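You operate a simulated robot arm through the tools that you are given. There is no shell and no other tool.

The job below is to be done with a simulated robot arm. You get a single attempt, and the scene is never put back.

## Task
Clean the dried ink off the spare print head with flush.
Fine: the orange pad, wetted at the flush tin; pad back, tin lid on, print head cover shut. Set down upright: pad. Where these are worked on the way, their far stop is far enough and under half their travel is too little: print head cover. What is to be rubbed or washed off counts as gone when no trace of it is left.

It is judged by the outcome, as a careful person would: the job done as asked, and still so three seconds after it is handed in. It fails if anything else is knocked over, pushed out of place, dropped, spilled or broken. A push-on lid holds only when it is set on centred and level and pressed home; a screw cap is set on level and turned clockwise until tight.

## Robot
A 7-joint arm with a two-finger parallel gripper, fixed in place. Base frame: the origin is on the floor under the middle of its stand, x ahead of it, y to its left, z up; the work surface is at about z = 0.8. Units: m, rad, N and s.
With the tool pointing down near the work surface it reaches from about 0.3 to 0.7 m from the base axis. Its first joint turns from -1.152 to 1.152 rad. Payload 1.57 kg.
Tool frame: the origin (TCP) lies between the finger pads and is the grasp point; the fingertips stand 0.03 m ahead of it; z points along the fingers, y is the line along which they close. Largest opening 0.11 m; finger width 0.024, thickness 0.012; the body of the gripper, 0.048 by 0.112 m, starts 0.078 m behind the TCP.
Orientation is told as [roll, pitch, yaw] about the base's x, y, z axes, in that order, counted from this pose: with the fingers straight down and closing along the base's y, the tool's x points along the base's -x, its y along +y and its z along -z.

## Interface
- The arm moves only by the tool send_rows. Its argument "commands" is a list of rows, each an object (a shift or turn left out is 0, a gripper value left out holds the last) with "offset": the shift along the tool's x, y, z in units of 40 mm (1.0 is 40 mm), a list of three; "rotation": the turn, a rotation vector about the tool's x, y, z in units of 6 degrees (1.0 is 6 degrees), a list of three; "grip": the opening in per cent of the stroke, from 0 (shut) to 100 (fully open). In form: [{"offset": [tx, ty, tz], "rotation": [rx, ry, rz], "grip": grip}, ...]. A call has 1 to 20 rows; each row shifts and turns the commanded pose from where the row before left it, along the tool's axes as they then stand. A call with a number of a shift or a turn outside -1 to 1 is refused whole. Each row takes 0.2 s and may step no farther than 0.05 m and 0.15 rad from the row before; otherwise, or with a gripper value out of range, the whole call is refused. Where a pose cannot be reached the arm comes as near as it can. A force on the tool above 40 N (or 10 N above the force at the start of the call, whichever is more), or a blocked arm, ends the call early, and 0.2 s more pass. Each finger travels about 0.108 m/s and halts on what it meets, pressing with about 35 N; the grip force reading is that of the motor and also rises with nothing between the fingers. The clock runs only during rows and for 0.2 s after the last one: add rows that do not move to give the fingers time. The reply holds the time, the measured pose of the TCP, the force on the tool along the base axes, the opening and the grip force, in the units named above and with some noise, with the torque about the TCP (base axes, N m) and any sound that the robot's microphone picked up.
- Cameras (640 x 400 px; columns grow to the right, rows downward): "scene" is fixed at [0.1834, -0.3823, 1.4157]; the picture's right is [0.83, -0.56, 0.00], its down [-0.29, -0.43, -0.86] and it looks along [0.48, 0.71, -0.51] (base axes); focal length 327 px, centre (320, 200). "wrist" rides on the gripper at [0.07, 0.016, -0.141] in the tool frame; the picture's right is [-0.23, 0.97, 0.00], its down [-0.86, -0.20, -0.48] and it looks along [-0.47, -0.11, 0.88] (tool axes); focal length 222 px, centre (320, 200). There is no depth. A picture from a camera that has moved, and an enlarged one, comes with that camera's place and axes in the base frame and with its lens. The place of the scene camera against the robot may be out by one fixed shift of up to 0.025 m in any direction.
- camera(camera): a new picture of that camera. No time passes.
- inspect(camera, box): a new picture of the part [left, top, right, bottom] of that camera's present view, enlarged. No time passes.
- sign_off(): hands the job in; it is judged then, once.

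Nothing tells you positions but the pictures and the camera data. Unless the task says otherwise, let go and move clear before handing in.

The tools are called after "Call:" as a command line: name --argument value ..., lists and objects as JSON in quotes. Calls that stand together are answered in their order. send_rows: Moves the arm, as the interface text tells. Its arguments: {"type":"object","properties":{"commands":{"type":"array","items":{"type":"object","properties":{"offset":{"type":"array","items":{"type":"number"}},"rotation":{"type":"array","items":{"type":"number"}},"grip":{"type":"number"}}}}},"required":["commands"]} The other tools are called the same way: camera (camera) takes a picture; inspect (camera, box) takes an enlarged picture of a part of a camera's view; sign_off () hands the job in.

At the start:

```text
time_s: 0.0
ee_pos: [0.3719, 0.1107, 1.1495]
ee_rot: [0.0, 0.0, 0.001]
contact_force: [-0.6, 0.2, 0.7]
moment: [0.04, 0.01, -0.02]
width: 0.1098
finger_force: 0.1
```

scene: 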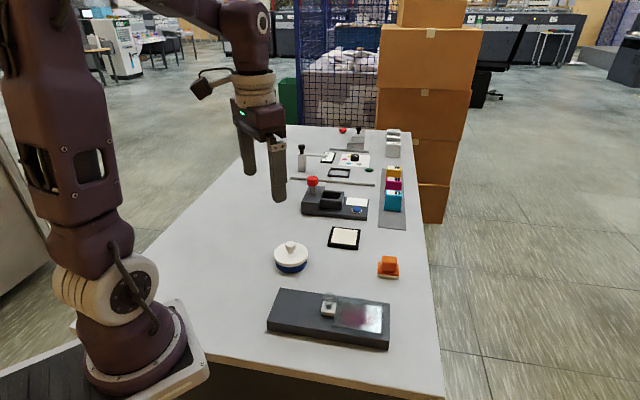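
wrist: 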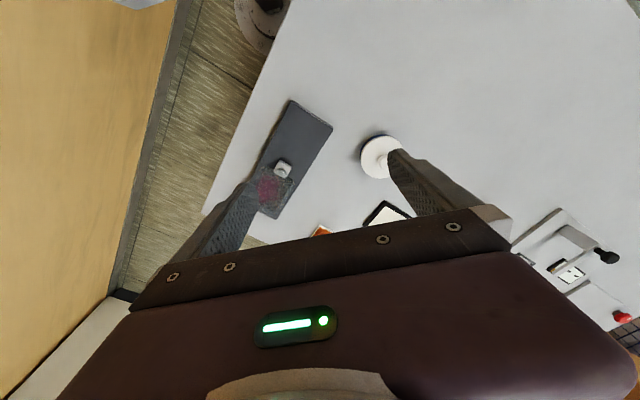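

I see a bench with a dark tray holding a print head (with a sliding cover and a reddish ink stain), a white-blue tin with a knobbed lid, an orange pad, and other items. I'll look closer before moving.

Call:
inspect --camera "scene" --box '[250, 220, 450, 360]'

Call:
inspect --camera "wrist" --box '[200, 80, 460, 250]'

Call:
inspect --camera "scene" --box '[280, 120, 420, 230]'

```text
2.86 times, centred on (350, 290) of scene
camera zoom: at [0.1834, -0.3823, 1.4157], right [0.83, -0.56, 0.0], down [-0.29, -0.43, -0.86], along [0.48, 0.71, -0.51], focal length 934 px, centre (234, -57)
```

zoom: 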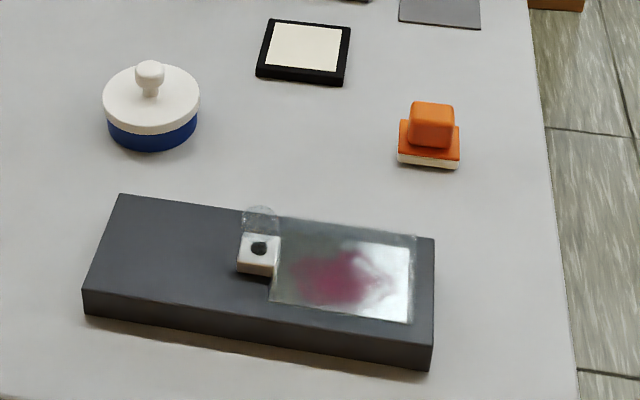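

```text
2.35 times, centred on (330, 165) of wrist
camera zoom: at [0.3023, 0.1278, 1.2905], right [0.23, 0.97, 0.0], down [0.86, -0.2, 0.48], along [0.47, -0.11, -0.88], focal length 523 px, centre (296, 282)
```

zoom: 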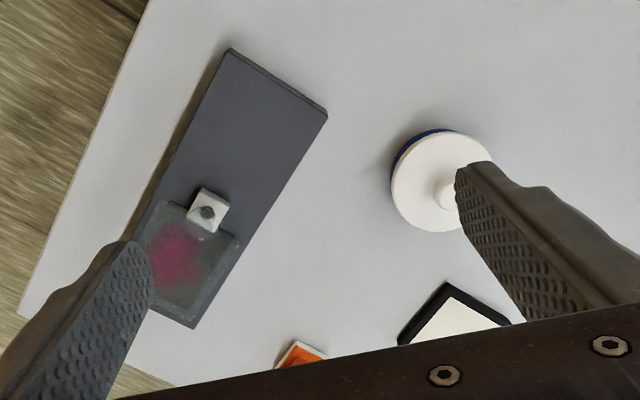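

```text
3.64 times, centred on (350, 175) of scene
camera zoom: at [0.1834, -0.3823, 1.4157], right [0.83, -0.56, 0.0], down [-0.29, -0.43, -0.86], along [0.48, 0.71, -0.51], focal length 1188 px, centre (211, 291)
```

zoom: 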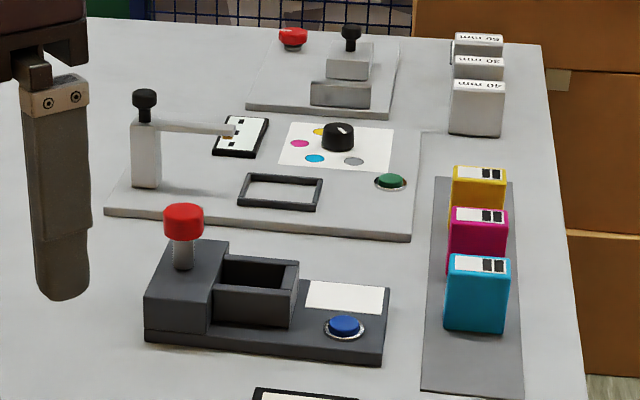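

The tin sits near (0.47, 0.21), the pad near (0.67, 0.05), and the print head tray is centred near (0.45, 0.01) and turned about 45°, with a clear cover over the stain. I'll move the wrist camera closer over the print head to see how the cover works.

Call:
send_rows --commands '[{"offset": [-0.24, -0.655, 0.75], "grip": 100}, {"offset": [-0.24, -0.655, 0.75]}, {"offset": [-0.24, -0.655, 0.75]}, {"offset": [-0.24, -0.655, 0.75]}, {"offset": [-0.24, -0.655, 0.75]}, {"offset": [0, 0, 0]}]'

Call:
camera --camera "wrist"

Call:
camera --camera "scene"

```text
time_s: 1.4
ee_pos: [0.4175, -0.0173, 0.9984]
ee_rot: [0.001, 0.0, -0.001]
contact_force: [-0.4, 0.2, 0.7]
moment: [0.01, -0.02, -0.02]
width: 0.11
finger_force: 0.0
```

```text
taken
camera wrist: at [0.3482, -0.0007, 1.139], right [0.23, 0.97, 0.0], down [0.86, -0.2, 0.48], along [0.47, -0.11, -0.88], focal length 222 px, centre (320, 200)
```

wrist: 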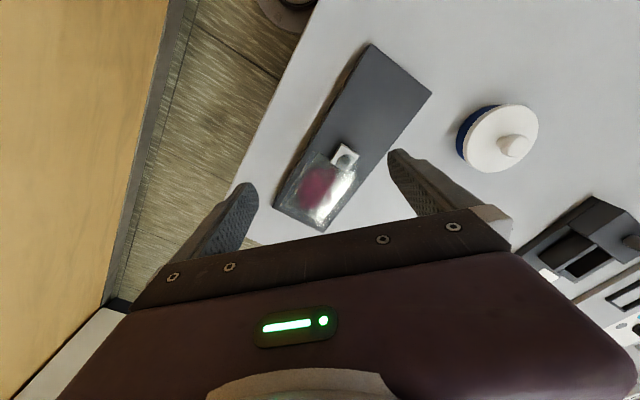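

```text
taken
```

scene: 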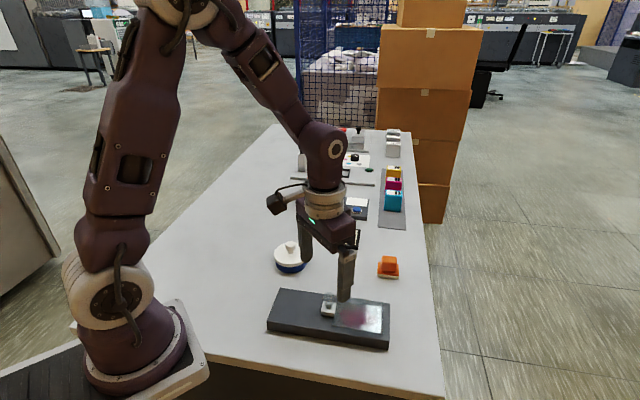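

Call:
inspect --camera "wrist" --box '[260, 120, 400, 240]'

Call:
inspect --camera "scene" --box '[310, 285, 395, 350]'

```text
3.33 times, centred on (330, 180) of wrist
camera zoom: at [0.3482, -0.0007, 1.139], right [0.23, 0.97, 0.0], down [0.86, -0.2, 0.48], along [0.47, -0.11, -0.88], focal length 740 px, centre (287, 267)
```

zoom: 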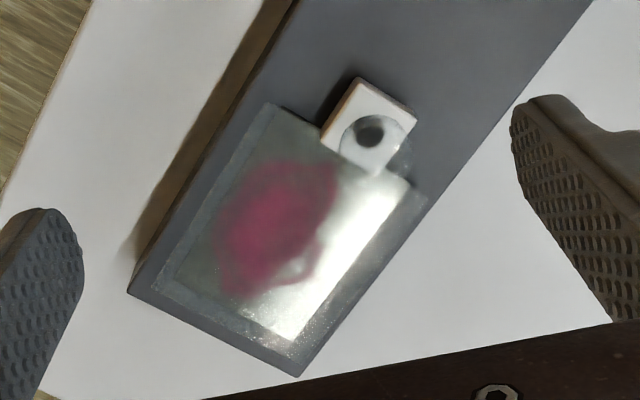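

```text
6.15 times, centred on (352, 318) of scene
camera zoom: at [0.1834, -0.3824, 1.4157], right [0.83, -0.56, 0.0], down [-0.29, -0.43, -0.86], along [0.48, 0.71, -0.51], focal length 2011 px, centre (120, -523)
```

zoom: 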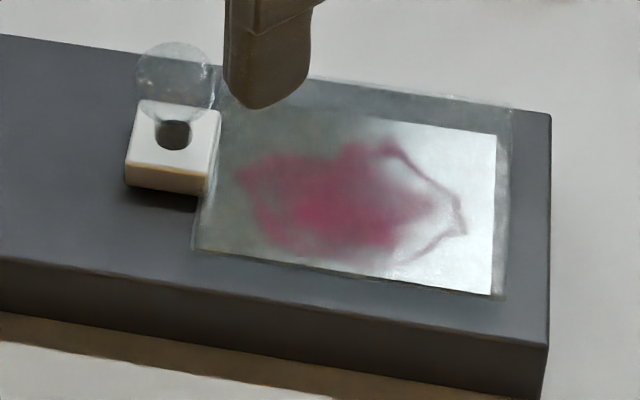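

The clear cover has a round clear feature over a white block with a dark hole; I'll zoom in more to understand whether it slides, swings or hinges.

Call:
inspect --camera "wrist" --box '[320, 135, 360, 160]'

Call:
inspect --camera "scene" --box '[318, 287, 350, 307]'

Call:
inspect --camera "wrist" --box '[270, 145, 350, 235]'

```text
16.00 times, centred on (340, 148) of wrist
camera zoom: at [0.3482, -0.0007, 1.139], right [0.23, 0.97, 0.0], down [0.86, -0.2, 0.48], along [0.47, -0.11, -0.88], focal length 3554 px, centre (0, 1040)
```

zoom: 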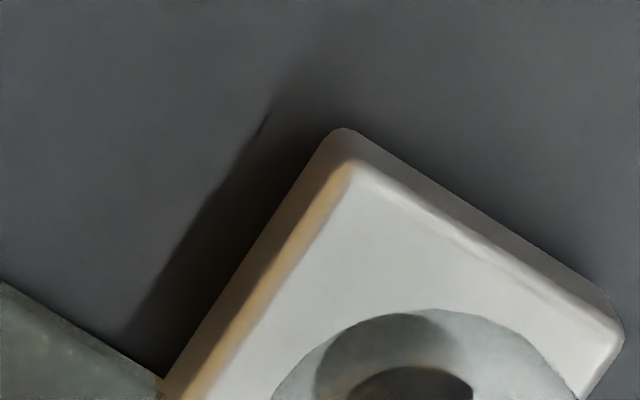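

```text
16.00 times, centred on (334, 297) of scene
camera zoom: at [0.1834, -0.3824, 1.4157], right [0.83, -0.56, 0.0], down [-0.29, -0.43, -0.86], along [0.48, 0.71, -0.51], focal length 5229 px, centre (96, -1352)
```

zoom: 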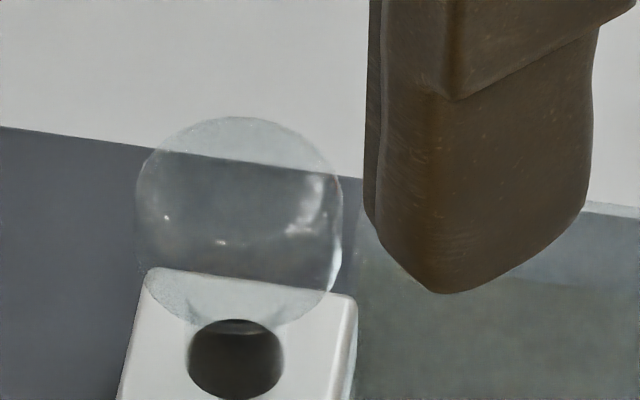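

```text
4.44 times, centred on (310, 190) of wrist
camera zoom: at [0.3482, -0.0007, 1.139], right [0.23, 0.97, 0.0], down [0.86, -0.2, 0.48], along [0.47, -0.11, -0.88], focal length 987 px, centre (364, 244)
```

zoom: 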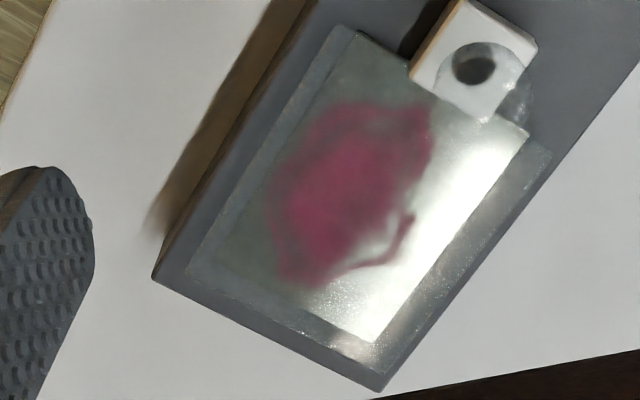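

The knob is a clear ball on a short post above a white block at one end of the cover. I'll zoom on the cover's edges to tell whether it slides along the tray or is hinged.

Call:
inspect --camera "scene" --box '[325, 300, 355, 345]'

Call:
inspect --camera "scene" --box '[365, 295, 395, 340]'

Call:
inspect --camera "wrist" --box '[280, 180, 360, 235]'

```text
8.89 times, centred on (340, 322) of scene
camera zoom: at [0.1834, -0.3824, 1.4157], right [0.83, -0.56, 0.0], down [-0.29, -0.43, -0.86], along [0.48, 0.71, -0.51], focal length 2905 px, centre (142, -889)
```

zoom: 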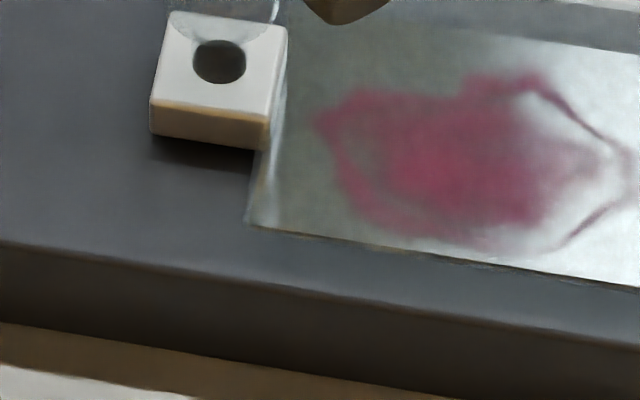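

```text
8.89 times, centred on (380, 318) of scene
camera zoom: at [0.1834, -0.3824, 1.4157], right [0.83, -0.56, 0.0], down [-0.29, -0.43, -0.86], along [0.48, 0.71, -0.51], focal length 2905 px, centre (-213, -844)
```

zoom: 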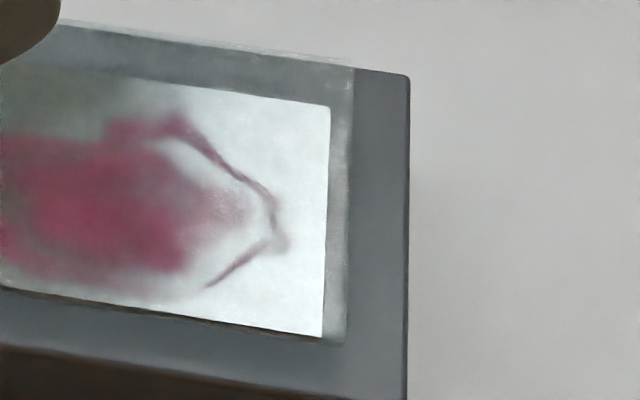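

```text
7.27 times, centred on (320, 208) of wrist
camera zoom: at [0.3482, -0.0007, 1.139], right [0.23, 0.97, 0.0], down [0.86, -0.2, 0.48], along [0.47, -0.11, -0.88], focal length 1615 px, centre (320, 146)
```

zoom: 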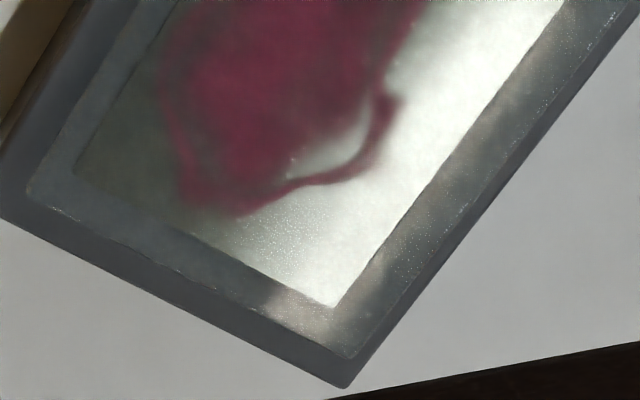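

The clear plate (about 0.10 × 0.08 m) floats about 1 cm over the head surface and the tray has matching free length beside it, so I take it as a slider that moves along the tray toward its empty half by the ball knob near (0.446, 0.011, 0.872). Now I'll look closely at the tin and then the pad.

Call:
send_rows --commands '[{"offset": [0.1, 1, 0]}, {"offset": [0.1, 1, 0]}, {"offset": [0.1, 1, 0]}, {"offset": [0.1, 1, 0]}, {"offset": [0.1, 1, 0]}, {"offset": [0, 0, 0]}]'

Call:
camera --camera "wrist"

Call:
inspect --camera "wrist" --box '[260, 90, 400, 210]'

Call:
inspect --camera "scene" --box '[265, 230, 325, 280]'

Call:
inspect --camera "scene" --box '[365, 245, 415, 290]'

```text
time_s: 2.8
ee_pos: [0.3994, 0.1815, 0.9989]
ee_rot: [0.001, 0.0, 0.001]
contact_force: [0.3, 0.5, -0.2]
moment: [-0.01, 0.0, 0.01]
width: 0.1097
finger_force: 0.1
```

```text
taken
camera wrist: at [0.3296, 0.1984, 1.1409], right [0.23, 0.97, 0.0], down [0.86, -0.2, 0.48], along [0.47, -0.11, -0.88], focal length 222 px, centre (320, 200)
```

wrist: 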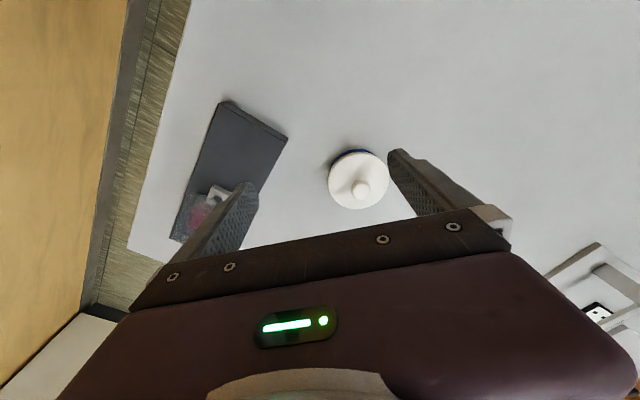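

```text
3.33 times, centred on (330, 150) of wrist
camera zoom: at [0.3296, 0.1984, 1.1409], right [0.23, 0.97, 0.0], down [0.86, -0.2, 0.48], along [0.47, -0.11, -0.88], focal length 740 px, centre (287, 367)
```

zoom: 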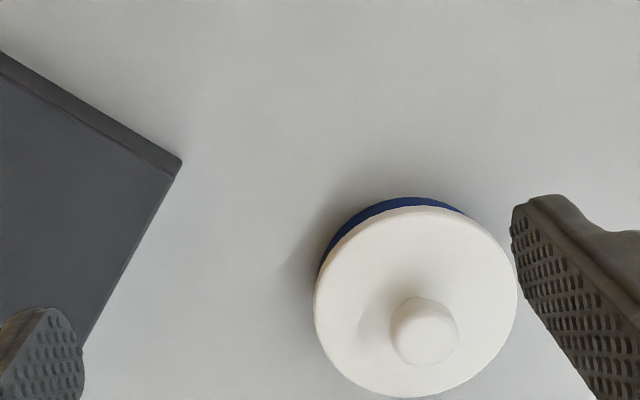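

```text
8.00 times, centred on (295, 255) of scene
camera zoom: at [0.1834, -0.3823, 1.4157], right [0.83, -0.56, 0.0], down [-0.29, -0.43, -0.86], along [0.48, 0.71, -0.51], focal length 2615 px, centre (520, -240)
```

zoom: 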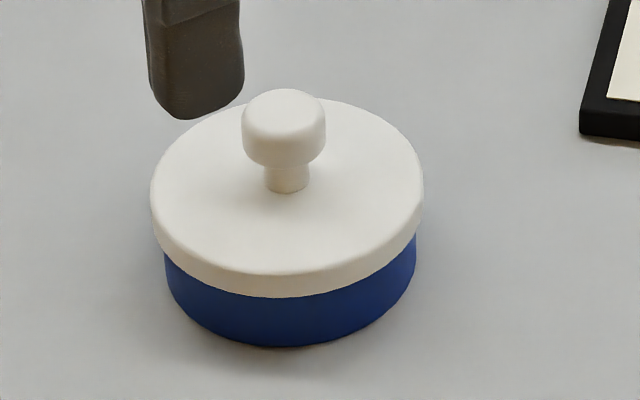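

```text
8.89 times, centred on (390, 268) of scene
camera zoom: at [0.1834, -0.3823, 1.4157], right [0.83, -0.56, 0.0], down [-0.29, -0.43, -0.86], along [0.48, 0.71, -0.51], focal length 2905 px, centre (-302, -400)
```

zoom: 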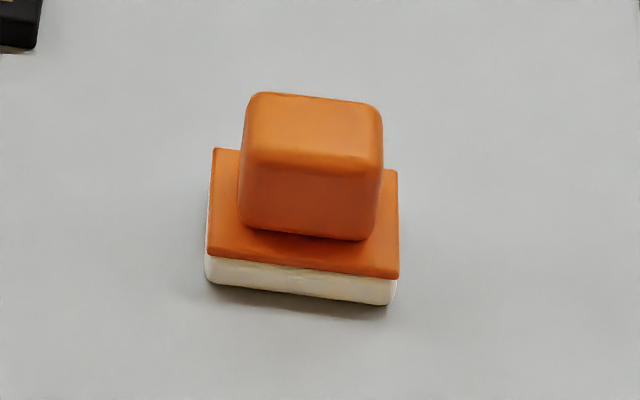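

The tin's lid is a push-on type with a mushroom knob at about (0.471, 0.223), with the lid top at z ≈ 0.84 and the knob top at about 0.87. Next I look at the pad near (0.67, 0.05).

Call:
send_rows --commands '[{"offset": [-0.75, -0.46, 0]}, {"offset": [-0.75, -0.46, 0]}, {"offset": [-0.75, -0.46, 0]}, {"offset": [-0.75, -0.46, 0]}, {"offset": [-0.75, -0.46, 0]}, {"offset": [-0.75, -0.46, 0]}, {"offset": [0, 0, 0]}]'

Call:
camera --camera "wrist"

Call:
inspect --camera "wrist" --box '[260, 120, 400, 240]'

```text
time_s: 4.4
ee_pos: [0.5838, 0.0692, 0.9992]
ee_rot: [0.001, 0.002, 0.001]
contact_force: [0.7, 0.7, 0.2]
moment: [-0.02, 0.0, 0.02]
width: 0.11
finger_force: 0.0
```

```text
taken
camera wrist: at [0.5145, 0.0862, 1.1406], right [0.23, 0.97, 0.0], down [0.86, -0.2, 0.48], along [0.47, -0.11, -0.88], focal length 222 px, centre (320, 200)
```

wrist: 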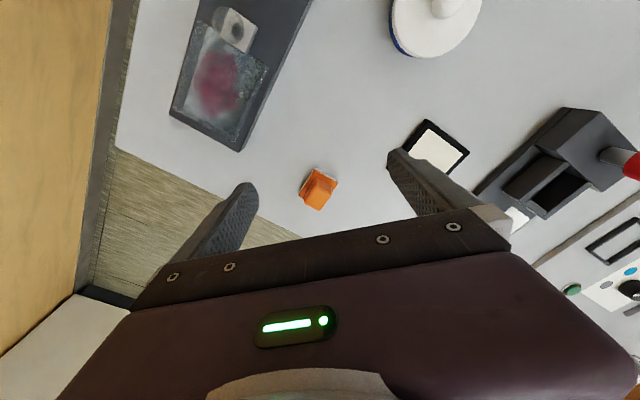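

```text
3.33 times, centred on (330, 180) of wrist
camera zoom: at [0.5145, 0.0862, 1.1406], right [0.23, 0.97, 0.0], down [0.86, -0.2, 0.48], along [0.47, -0.11, -0.88], focal length 740 px, centre (287, 267)
```

zoom: 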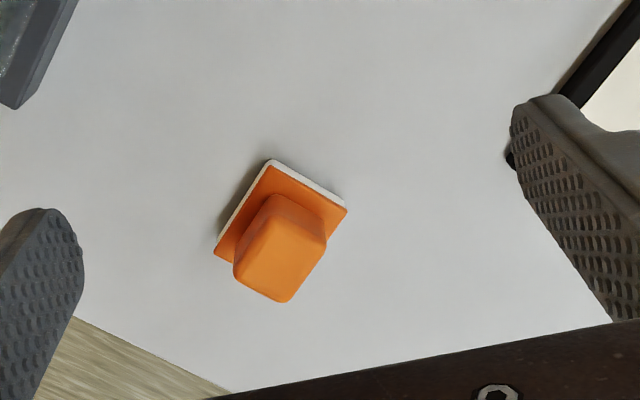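

The pad's base is about 0.053 × 0.043 m, centred near (0.669, 0.046) with its long side at −45° like the tray. I'll yaw the gripper to −45° so it closes across the tray, and move above the ball knob for a closer look.

Call:
send_rows --commands '[{"rotation": [0, 0, 0.9375]}, {"rotation": [0, 0, 0.9375]}, {"rotation": [0, 0, 0.9375]}, {"rotation": [0, 0, 0.9375]}, {"rotation": [0, 0, 0.9375]}, {"rotation": [0, 0, 0.9375]}, {"rotation": [0, 0, 0.9375]}, {"rotation": [0, 0, 0.9375]}, {"offset": [0.354, -0.866, 0.3]}, {"offset": [0.354, -0.866, 0.3]}, {"offset": [0.354, -0.866, 0.3]}, {"offset": [0.354, -0.866, 0.3]}, {"offset": [0, 0, 0]}, {"offset": [0, 0, 0]}]'

Call:
camera --camera "wrist"

Call:
inspect --camera "wrist" --box '[250, 100, 390, 220]'

Call:
camera --camera "scene"

```text
time_s: 7.4
ee_pos: [0.4446, 0.0125, 0.9514]
ee_rot: [-0.001, -0.001, -0.786]
contact_force: [-0.2, 0.0, 0.2]
moment: [-0.01, -0.02, -0.03]
width: 0.11
finger_force: 0.0
```

```text
taken
camera wrist: at [0.4061, 0.0737, 1.0931], right [0.85, 0.53, 0.0], down [0.46, -0.75, 0.48], along [0.25, -0.41, -0.88], focal length 222 px, centre (320, 200)
```

wrist: 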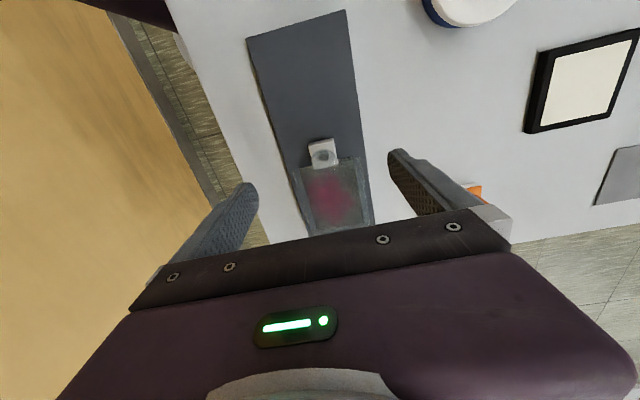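

```text
3.33 times, centred on (320, 160) of wrist
camera zoom: at [0.4061, 0.0737, 1.0931], right [0.85, 0.53, 0.0], down [0.46, -0.75, 0.48], along [0.25, -0.41, -0.88], focal length 740 px, centre (320, 333)
```

zoom: 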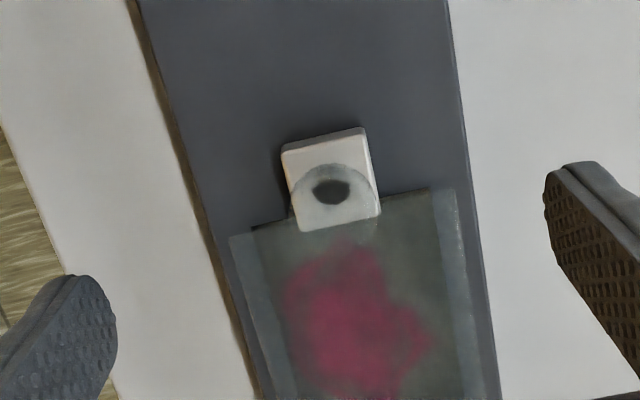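

```text
taken
```

scene: 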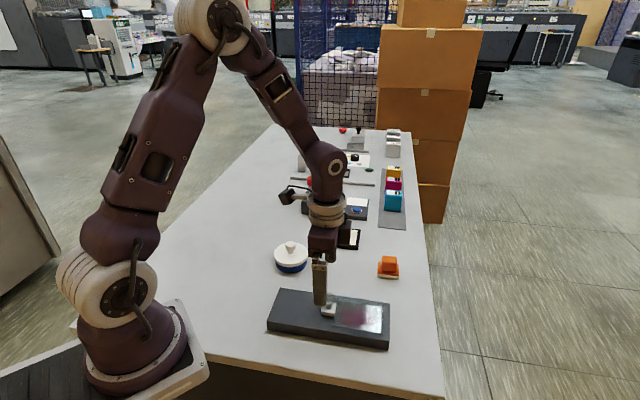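

Call:
inspect --camera "wrist" --box '[295, 130, 351, 165]'

Call:
inspect --camera "wrist" --box '[290, 150, 380, 240]'

```text
11.43 times, centred on (323, 148) of wrist
camera zoom: at [0.4061, 0.0737, 1.0931], right [0.85, 0.53, 0.0], down [0.46, -0.75, 0.48], along [0.25, -0.41, -0.88], focal length 2538 px, centre (286, 800)
```

zoom: 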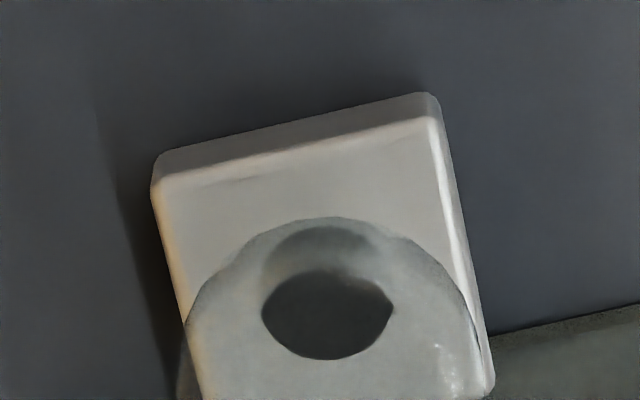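

```text
4.44 times, centred on (335, 195) of wrist
camera zoom: at [0.4061, 0.0737, 1.0931], right [0.85, 0.53, 0.0], down [0.46, -0.75, 0.48], along [0.25, -0.41, -0.88], focal length 987 px, centre (253, 222)
```

zoom: 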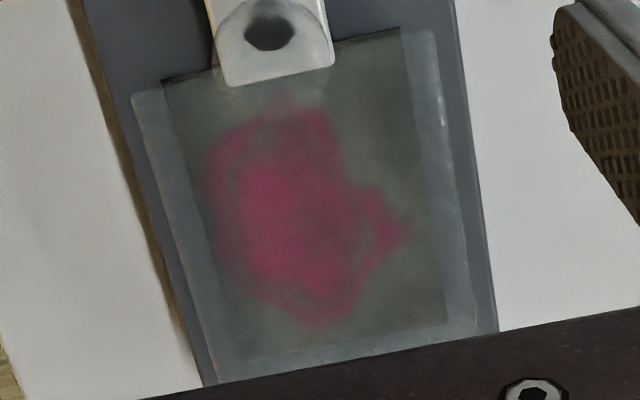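

The ball knob centre works out at about (0.449, 0.012, 0.874), roughly 27 mm across. I'll lower with the fingers open on both sides of it, staying above the block and plate, and check before closing.

Call:
send_rows --commands '[{"offset": [-0.045, 0.033, 0.767]}, {"offset": [-0.045, 0.033, 0.767]}, {"offset": [0, 0, 0]}, {"offset": [0, 0, 0]}]'

Call:
inspect --camera "scene" --box '[290, 265, 370, 320]'

Call:
inspect --camera "wrist" --box '[230, 110, 410, 240]'

```text
time_s: 8.4
ee_pos: [0.4466, 0.0112, 0.8947]
ee_rot: [0.001, 0.001, -0.786]
contact_force: [0.1, -0.5, 0.6]
moment: [-0.01, 0.0, -0.01]
width: 0.1102
finger_force: 0.0
```

```text
7.27 times, centred on (330, 292) of scene
camera zoom: at [0.1834, -0.3823, 1.4157], right [0.83, -0.56, 0.0], down [-0.29, -0.43, -0.86], along [0.48, 0.71, -0.51], focal length 2377 px, centre (247, -473)
```

zoom: 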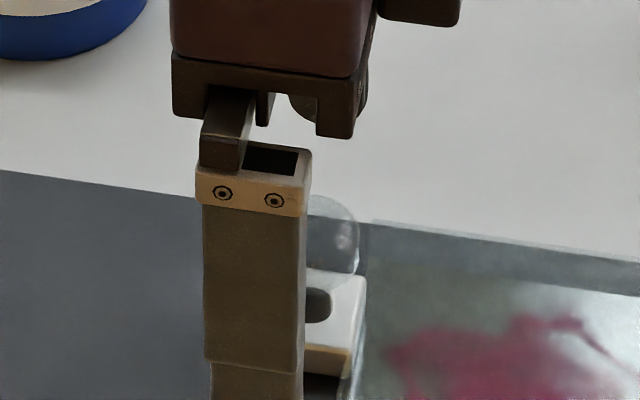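

```text
3.08 times, centred on (320, 175) of wrist
camera zoom: at [0.4086, 0.0737, 1.0345], right [0.85, 0.53, 0.0], down [0.46, -0.75, 0.48], along [0.25, -0.41, -0.88], focal length 684 px, centre (320, 277)
```

zoom: 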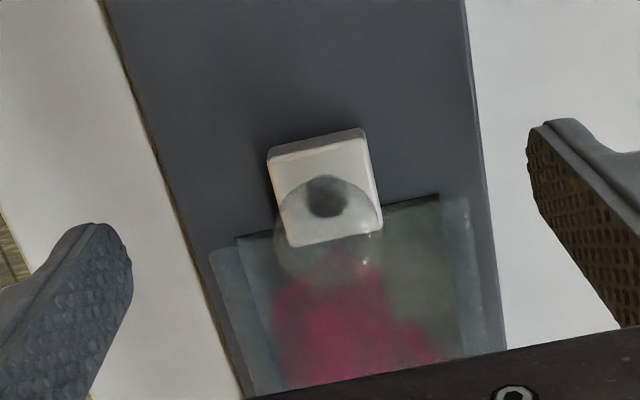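

Call:
send_rows --commands '[{"offset": [-0.07, 0.05, 0.19]}, {"offset": [0, 0, 0], "grip": 40}, {"offset": [0, 0, 0]}, {"offset": [0, 0, 0]}]'

Call:
inspect --camera "wrist" --box '[230, 110, 410, 240]'

Call:
inspect --camera "scene" --box '[290, 265, 370, 320]'

```text
time_s: 9.4
ee_pos: [0.4511, 0.0113, 0.8847]
ee_rot: [0.0, 0.001, -0.786]
contact_force: [-1.1, 0.5, -0.6]
moment: [-0.02, 0.02, -0.04]
width: 0.0441
finger_force: 0.0
```

```text
3.08 times, centred on (320, 175) of wrist
camera zoom: at [0.4127, 0.0722, 1.0261], right [0.85, 0.53, 0.0], down [0.46, -0.75, 0.48], along [0.25, -0.41, -0.88], focal length 684 px, centre (320, 277)
```

zoom: 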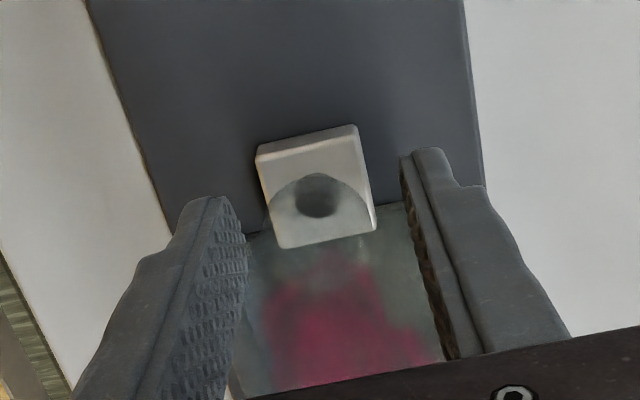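

```text
7.27 times, centred on (330, 292) of scene
camera zoom: at [0.1834, -0.3823, 1.4157], right [0.83, -0.56, 0.0], down [-0.29, -0.43, -0.86], along [0.48, 0.71, -0.51], focal length 2377 px, centre (247, -473)
```

zoom: 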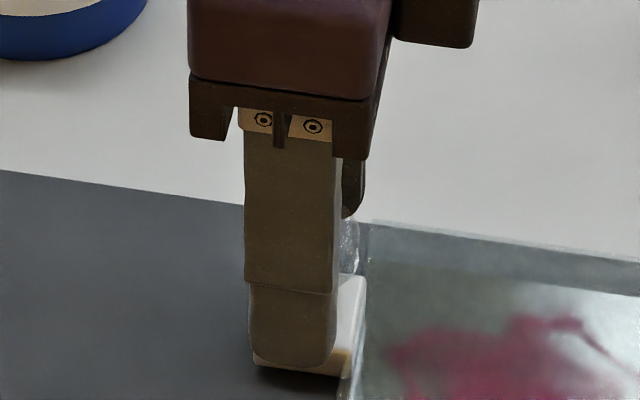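

Call:
send_rows --commands '[{"offset": [0, 0, -0.06]}, {"offset": [0, 0, 0], "grip": 18}, {"offset": [0, 0, 0]}, {"offset": [0, 0, 0]}]'

Call:
inspect --camera "wrist" --box '[230, 110, 410, 240]'

```text
time_s: 10.4
ee_pos: [0.4499, 0.0099, 0.8861]
ee_rot: [-0.001, 0.0, -0.786]
contact_force: [-6.7, -7.1, -6.6]
moment: [-0.38, -0.21, -0.08]
width: 0.0275
finger_force: 37.9
```

```text
3.08 times, centred on (320, 175) of wrist
camera zoom: at [0.412, 0.0719, 1.028], right [0.85, 0.53, 0.0], down [0.46, -0.75, 0.48], along [0.25, -0.41, -0.88], focal length 684 px, centre (320, 277)
```

zoom: 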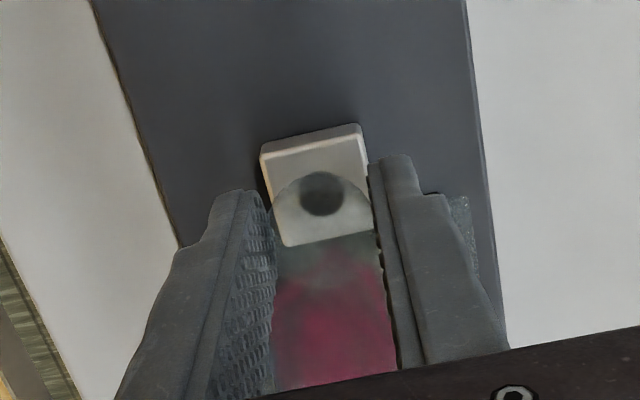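

The ball is held (27.5 mm). I'll relieve the small sideways load and try a short pull along the tray toward the empty half, watching the force.

Call:
send_rows --commands '[{"offset": [0, -0.045, 0.02]}, {"offset": [0.12, 0, 0]}, {"offset": [0.12, 0, 0]}, {"offset": [0, 0, 0]}]'

Call:
inspect --camera "scene" --box '[290, 275, 400, 350]'

```text
time_s: 11.4
ee_pos: [0.4423, 0.0175, 0.886]
ee_rot: [0.004, -0.003, -0.785]
contact_force: [-2.0, -6.2, 28.8]
moment: [-0.25, -0.07, 0.0]
width: 0.0277
finger_force: 37.9
```

```text
5.33 times, centred on (345, 312) of scene
camera zoom: at [0.1829, -0.3825, 1.4157], right [0.83, -0.56, 0.0], down [-0.29, -0.43, -0.86], along [0.48, 0.71, -0.51], focal length 1743 px, centre (187, -400)
```

zoom: 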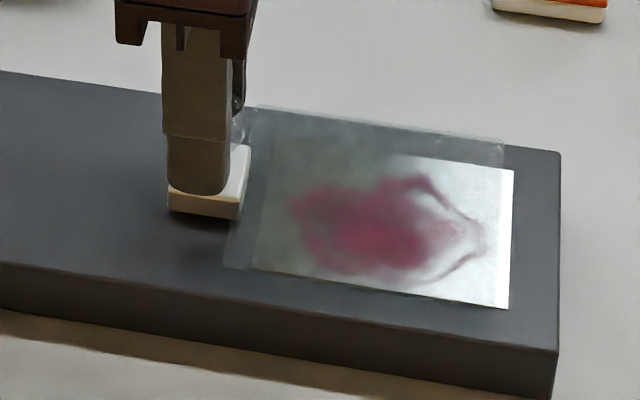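

It slides. There is an upward load on the tool, so I'll ease up slightly before continuing the slide.

Call:
send_rows --commands '[{"offset": [0, 0, -0.03]}, {"offset": [0, 0, 0]}]'

```text
time_s: 12.0
ee_pos: [0.4424, 0.0176, 0.8865]
ee_rot: [0.0, 0.001, -0.784]
contact_force: [1.5, -2.0, -6.2]
moment: [-0.73, -0.87, -0.02]
width: 0.0274
finger_force: 38.1
```

Call:
send_rows --commands '[{"offset": [0.2, 0, 0]}, {"offset": [0.2, 0, 0]}, {"offset": [0.2, 0, 0]}, {"offset": [0.2, 0, 0]}, {"offset": [0, 0, 0]}]'

```text
time_s: 13.2
ee_pos: [0.4208, 0.0395, 0.886]
ee_rot: [0.002, 0.0, -0.783]
contact_force: [5.7, 2.6, 11.6]
moment: [0.01, -0.09, -0.02]
width: 0.0275
finger_force: 38.2
```

Call:
send_rows --commands '[{"offset": [0.2, -0.005, -0.01]}, {"offset": [0.2, -0.005, 0]}, {"offset": [0.2, -0.005, 0]}, {"offset": [0.2, -0.005, 0]}, {"offset": [0.2, -0.005, 0]}, {"offset": [0, 0, 0]}]'

Call:
inspect --camera "scene" --box '[255, 270, 400, 355]'

```text
time_s: 13.9
ee_pos: [0.406, 0.0528, 0.8873]
ee_rot: [0.002, -0.001, -0.783]
contact_force: [2.6, 6.9, -11.9]
moment: [-0.08, -0.23, -0.06]
width: 0.0279
finger_force: 38.3
stopped in row 3: the force on the tool passed its limit at 41 N (the readings are from after the stop); the commanded pose is now the measured one
```

```text
4.41 times, centred on (328, 312) of scene
camera zoom: at [0.1836, -0.3822, 1.4157], right [0.83, -0.56, 0.0], down [-0.29, -0.43, -0.86], along [0.48, 0.71, -0.52], focal length 1443 px, centre (287, -297)
```

zoom: 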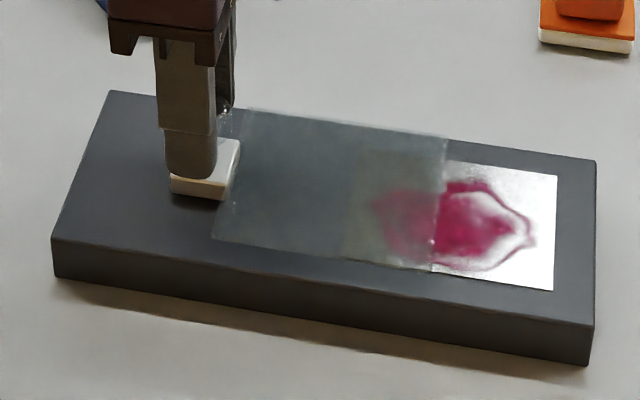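

Call:
send_rows --commands '[{"offset": [0, 0, 0.01]}, {"offset": [0.1, 0, 0]}, {"offset": [0.1, 0, 0]}, {"offset": [0, 0, 0]}]'

```text
time_s: 14.9
ee_pos: [0.4023, 0.0584, 0.8864]
ee_rot: [0.006, -0.003, -0.783]
contact_force: [7.8, 5.7, -11.0]
moment: [-0.23, -0.3, 0.0]
width: 0.0278
finger_force: 38.0
```

Call:
send_rows --commands '[{"offset": [0.05, 0.03, 0.005]}, {"offset": [0.1, 0, 0]}, {"offset": [0.1, 0, 0]}, {"offset": [0.1, 0, 0]}, {"offset": [0, 0, 0]}]'

```text
time_s: 16.1
ee_pos: [0.3921, 0.0683, 0.8851]
ee_rot: [0.004, -0.001, -0.782]
contact_force: [-4.8, -6.2, 30.6]
moment: [-0.23, 0.07, -0.1]
width: 0.0276
finger_force: 37.5
```

Call:
send_rows --commands '[{"offset": [0, -0.015, -0.022]}, {"offset": [0.1, 0, 0]}, {"offset": [0.1, 0, 0]}, {"offset": [0.1, 0, 0]}, {"offset": [0, 0, 0]}]'

Call:
inspect --camera "scene" --box '[255, 270, 400, 355]'

```text
time_s: 17.4
ee_pos: [0.3822, 0.0764, 0.8871]
ee_rot: [0.0, -0.001, -0.782]
contact_force: [-6.3, -9.8, -29.4]
moment: [-0.17, 0.09, -0.05]
width: 0.0277
finger_force: 38.4
```

```text
4.41 times, centred on (328, 312) of scene
camera zoom: at [0.1836, -0.3825, 1.4156], right [0.83, -0.56, 0.0], down [-0.29, -0.43, -0.86], along [0.48, 0.71, -0.51], focal length 1443 px, centre (287, -297)
```

zoom: 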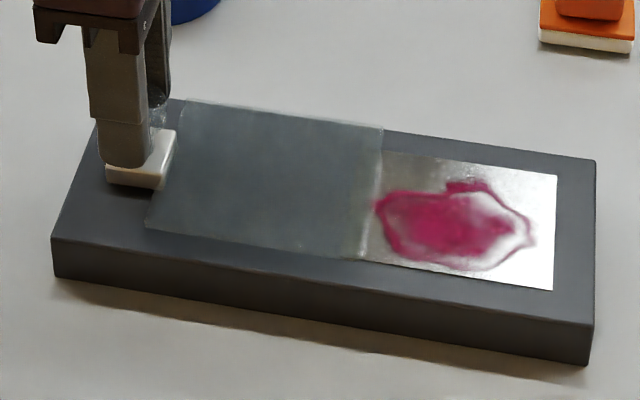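

Call:
send_rows --commands '[{"offset": [0, -0.04, 0.015]}, {"offset": [0.08, 0, 0]}, {"offset": [0.08, 0, 0]}, {"offset": [0, 0, 0]}]'

```text
time_s: 18.4
ee_pos: [0.3793, 0.0812, 0.8883]
ee_rot: [0.005, -0.002, -0.782]
contact_force: [4.6, 1.2, -29.4]
moment: [-0.23, -0.1, 0.06]
width: 0.0276
finger_force: 38.1
```

Call:
send_rows --commands '[{"offset": [0, 0, 0.025]}, {"offset": [0.08, 0, 0]}, {"offset": [0.08, 0, 0]}, {"offset": [0, 0, 0]}]'

Call:
inspect --camera "scene" --box '[255, 270, 400, 355]'

```text
time_s: 19.4
ee_pos: [0.3732, 0.0858, 0.8861]
ee_rot: [0.008, -0.004, -0.783]
contact_force: [13.8, 9.0, 30.2]
moment: [0.04, -0.23, 0.01]
width: 0.0279
finger_force: 38.2
```

```text
4.41 times, centred on (328, 312) of scene
camera zoom: at [0.1833, -0.3822, 1.4157], right [0.83, -0.56, 0.0], down [-0.29, -0.43, -0.86], along [0.48, 0.71, -0.52], focal length 1443 px, centre (287, -297)
```

zoom: 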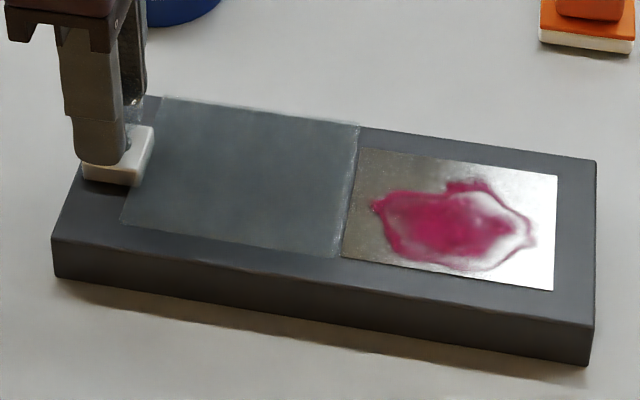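

The head surface with the ink stain is fully uncovered. I'll release the knob and rise clear.

Call:
send_rows --commands '[{"offset": [0, 0, -0.02]}, {"offset": [0, 0, 0], "grip": 60}, {"offset": [0, 0, 0]}, {"offset": [0, 0, 0]}, {"offset": [0, 0, -0.7]}, {"offset": [0, 0, -0.9]}, {"offset": [0, 0, -0.9]}, {"offset": [0, 0, 0]}]'

Call:
camera --camera "scene"

Call:
camera --camera "wrist"

```text
time_s: 21.1
ee_pos: [0.3734, 0.0854, 0.9898]
ee_rot: [0.002, -0.001, -0.782]
contact_force: [0.1, 0.3, -0.6]
moment: [0.04, -0.01, 0.02]
width: 0.066
finger_force: 0.0
```

```text
taken
```

scene: 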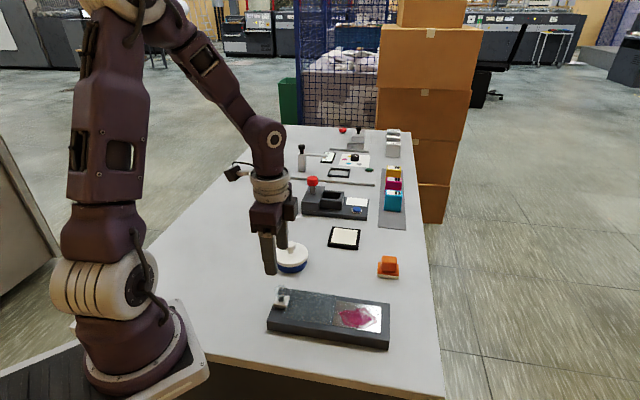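

```text
taken
camera wrist: at [0.3355, 0.1463, 1.1306], right [0.85, 0.53, 0.0], down [0.46, -0.75, 0.48], along [0.26, -0.4, -0.88], focal length 222 px, centre (320, 200)
```

wrist: 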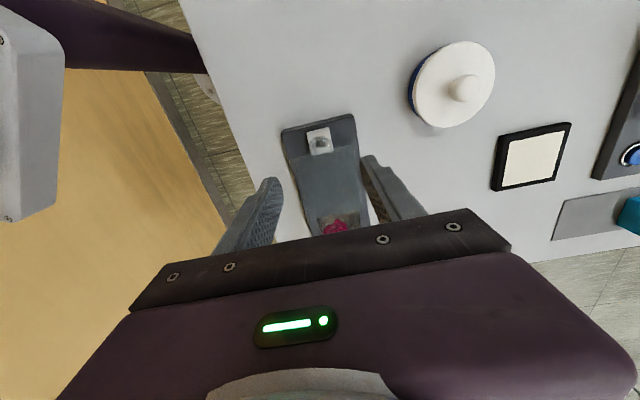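

Cover is open. Next the tin lid: I'll move above its knob and check alignment.

Call:
send_rows --commands '[{"offset": [0.138, 0.828, 0.2], "grip": 90}, {"offset": [0.138, 0.828, 0.2]}, {"offset": [0.138, 0.828, 0.2]}, {"offset": [0.138, 0.828, 0.2]}, {"offset": [0.138, 0.828, 0.2]}, {"offset": [0, 0, 0]}, {"offset": [0, 0, 0]}]'

Call:
camera --camera "wrist"

Call:
inspect --camera "wrist" --box '[250, 90, 390, 210]'

Call:
inspect --camera "scene" --box '[250, 210, 340, 280]'

```text
time_s: 22.8
ee_pos: [0.4678, 0.2231, 0.9505]
ee_rot: [0.004, -0.003, -0.781]
contact_force: [-1.0, 0.0, -0.2]
moment: [0.02, 0.0, 0.0]
width: 0.0991
finger_force: 0.0
```

```text
taken
camera wrist: at [0.4297, 0.2848, 1.0907], right [0.85, 0.53, 0.0], down [0.46, -0.74, 0.48], along [0.26, -0.4, -0.88], focal length 222 px, centre (320, 200)
```

wrist: 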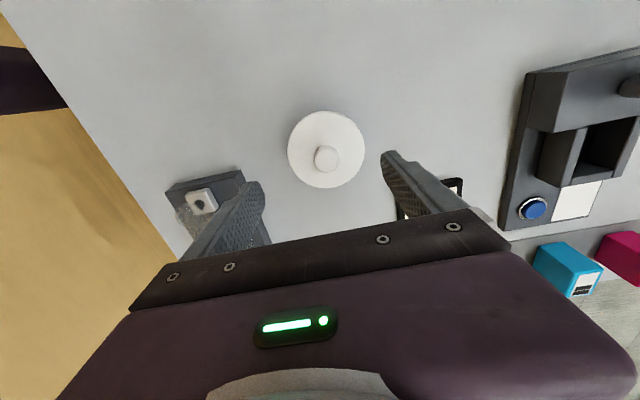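

```text
3.33 times, centred on (320, 150) of wrist
camera zoom: at [0.4297, 0.2848, 1.0907], right [0.85, 0.53, 0.0], down [0.46, -0.74, 0.48], along [0.26, -0.4, -0.88], focal length 740 px, centre (320, 367)
```

zoom: 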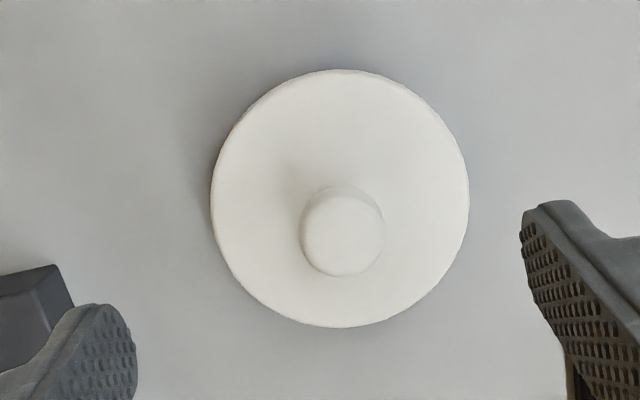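

```text
5.71 times, centred on (295, 245) of scene
camera zoom: at [0.1834, -0.3823, 1.4157], right [0.83, -0.56, 0.0], down [-0.29, -0.43, -0.86], along [0.48, 0.71, -0.51], focal length 1868 px, centre (463, -57)
```

zoom: 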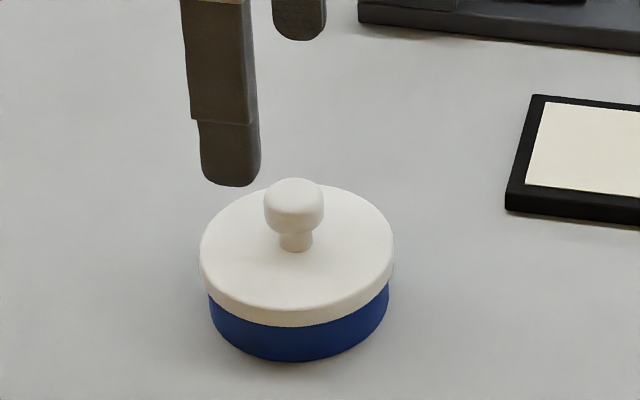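

Call:
send_rows --commands '[{"offset": [-0.034, 0.076, 0.6], "grip": 45}, {"offset": [-0.034, 0.076, 0.6]}, {"offset": [0, 0, 0]}, {"offset": [0, 0, 0]}]'

Call:
inspect --camera "wrist" --box '[240, 90, 400, 230]'

Call:
inspect --camera "scene" --box '[250, 210, 340, 280]'

```text
time_s: 23.8
ee_pos: [0.4757, 0.225, 0.9004]
ee_rot: [0.003, -0.003, -0.783]
contact_force: [-0.1, 0.0, -0.1]
moment: [0.01, 0.0, 0.04]
width: 0.0492
finger_force: 0.1
```

```text
2.86 times, centred on (320, 160) of wrist
camera zoom: at [0.437, 0.2864, 1.0415], right [0.85, 0.53, 0.0], down [0.46, -0.75, 0.48], along [0.26, -0.4, -0.88], focal length 635 px, centre (320, 314)
```

zoom: 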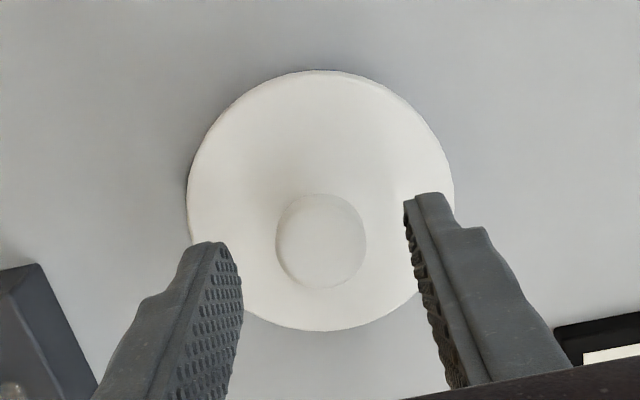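

```text
5.71 times, centred on (295, 245) of scene
camera zoom: at [0.1834, -0.3823, 1.4157], right [0.83, -0.56, 0.0], down [-0.29, -0.43, -0.86], along [0.48, 0.71, -0.51], focal length 1868 px, centre (463, -57)
```

zoom: 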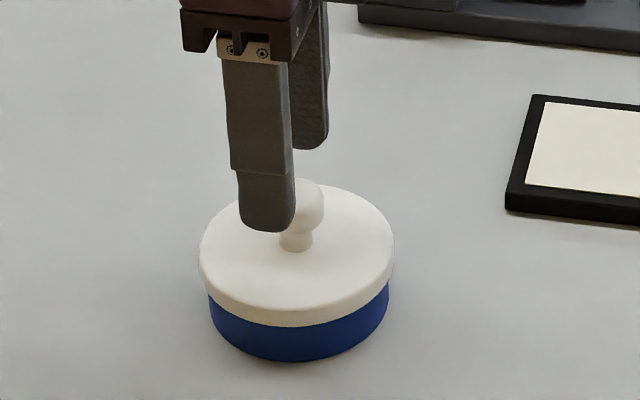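

The knob is centred between the fingers. I'll lower so the fingertips are just above the lid, then close.

Call:
send_rows --commands '[{"offset": [0.06, 0, 0.25]}, {"offset": [0, 0, 0.27]}, {"offset": [0, 0, 0]}, {"offset": [0, 0, 0]}]'

Call:
inspect --camera "scene" --box '[260, 225, 325, 275]'

Call:
inspect --camera "wrist" --box '[240, 90, 400, 230]'

```text
time_s: 24.8
ee_pos: [0.4743, 0.226, 0.879]
ee_rot: [0.003, -0.002, -0.781]
contact_force: [0.0, -0.5, -0.3]
moment: [-0.03, 0.0, 0.0]
width: 0.0494
finger_force: 0.0
```

```text
8.00 times, centred on (292, 250) of scene
camera zoom: at [0.1834, -0.3823, 1.4157], right [0.83, -0.56, 0.0], down [-0.29, -0.43, -0.86], along [0.48, 0.71, -0.51], focal length 2615 px, centre (540, -200)
```

zoom: 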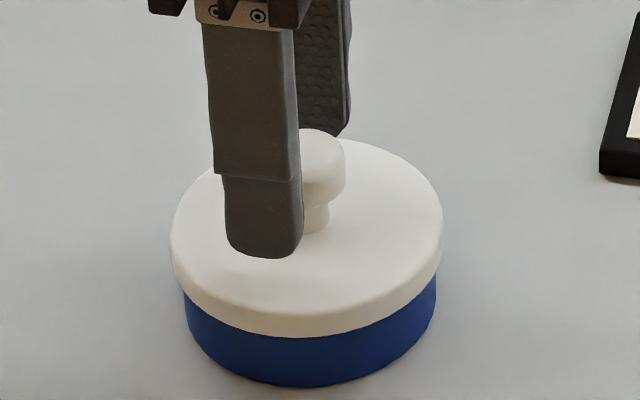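

```text
2.86 times, centred on (320, 160) of wrist
camera zoom: at [0.4357, 0.2873, 1.0193], right [0.85, 0.53, 0.0], down [0.46, -0.75, 0.48], along [0.26, -0.4, -0.88], focal length 635 px, centre (320, 314)
```

zoom: 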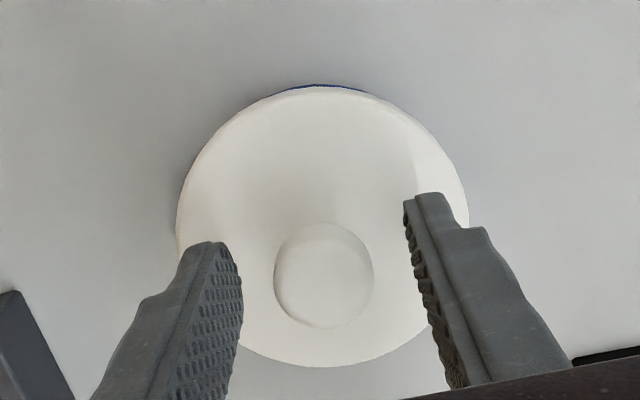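

Call:
send_rows --commands '[{"offset": [0.03, 0.01, 0], "grip": 15}, {"offset": [0, 0, 0]}, {"offset": [0, 0, 0]}]'

Call:
inspect --camera "scene" --box '[260, 225, 325, 275]'

```text
time_s: 25.6
ee_pos: [0.4733, 0.2278, 0.8785]
ee_rot: [0.004, -0.003, -0.782]
contact_force: [0.3, 0.8, 0.1]
moment: [-0.01, 0.0, 0.0]
width: 0.0266
finger_force: 35.4
heard: snap
```

```text
8.00 times, centred on (292, 250) of scene
camera zoom: at [0.1834, -0.3823, 1.4157], right [0.83, -0.56, 0.0], down [-0.29, -0.43, -0.86], along [0.48, 0.71, -0.51], focal length 2615 px, centre (540, -200)
```

zoom: 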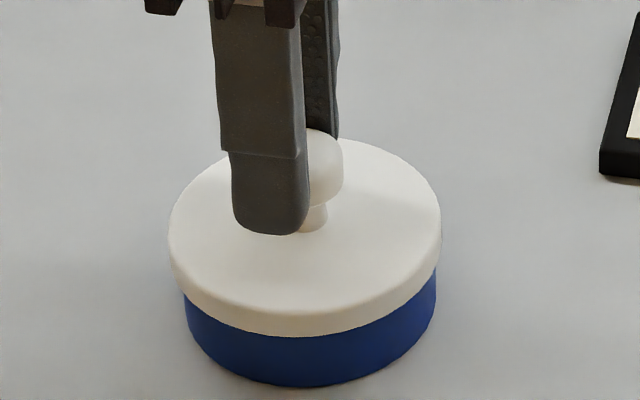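

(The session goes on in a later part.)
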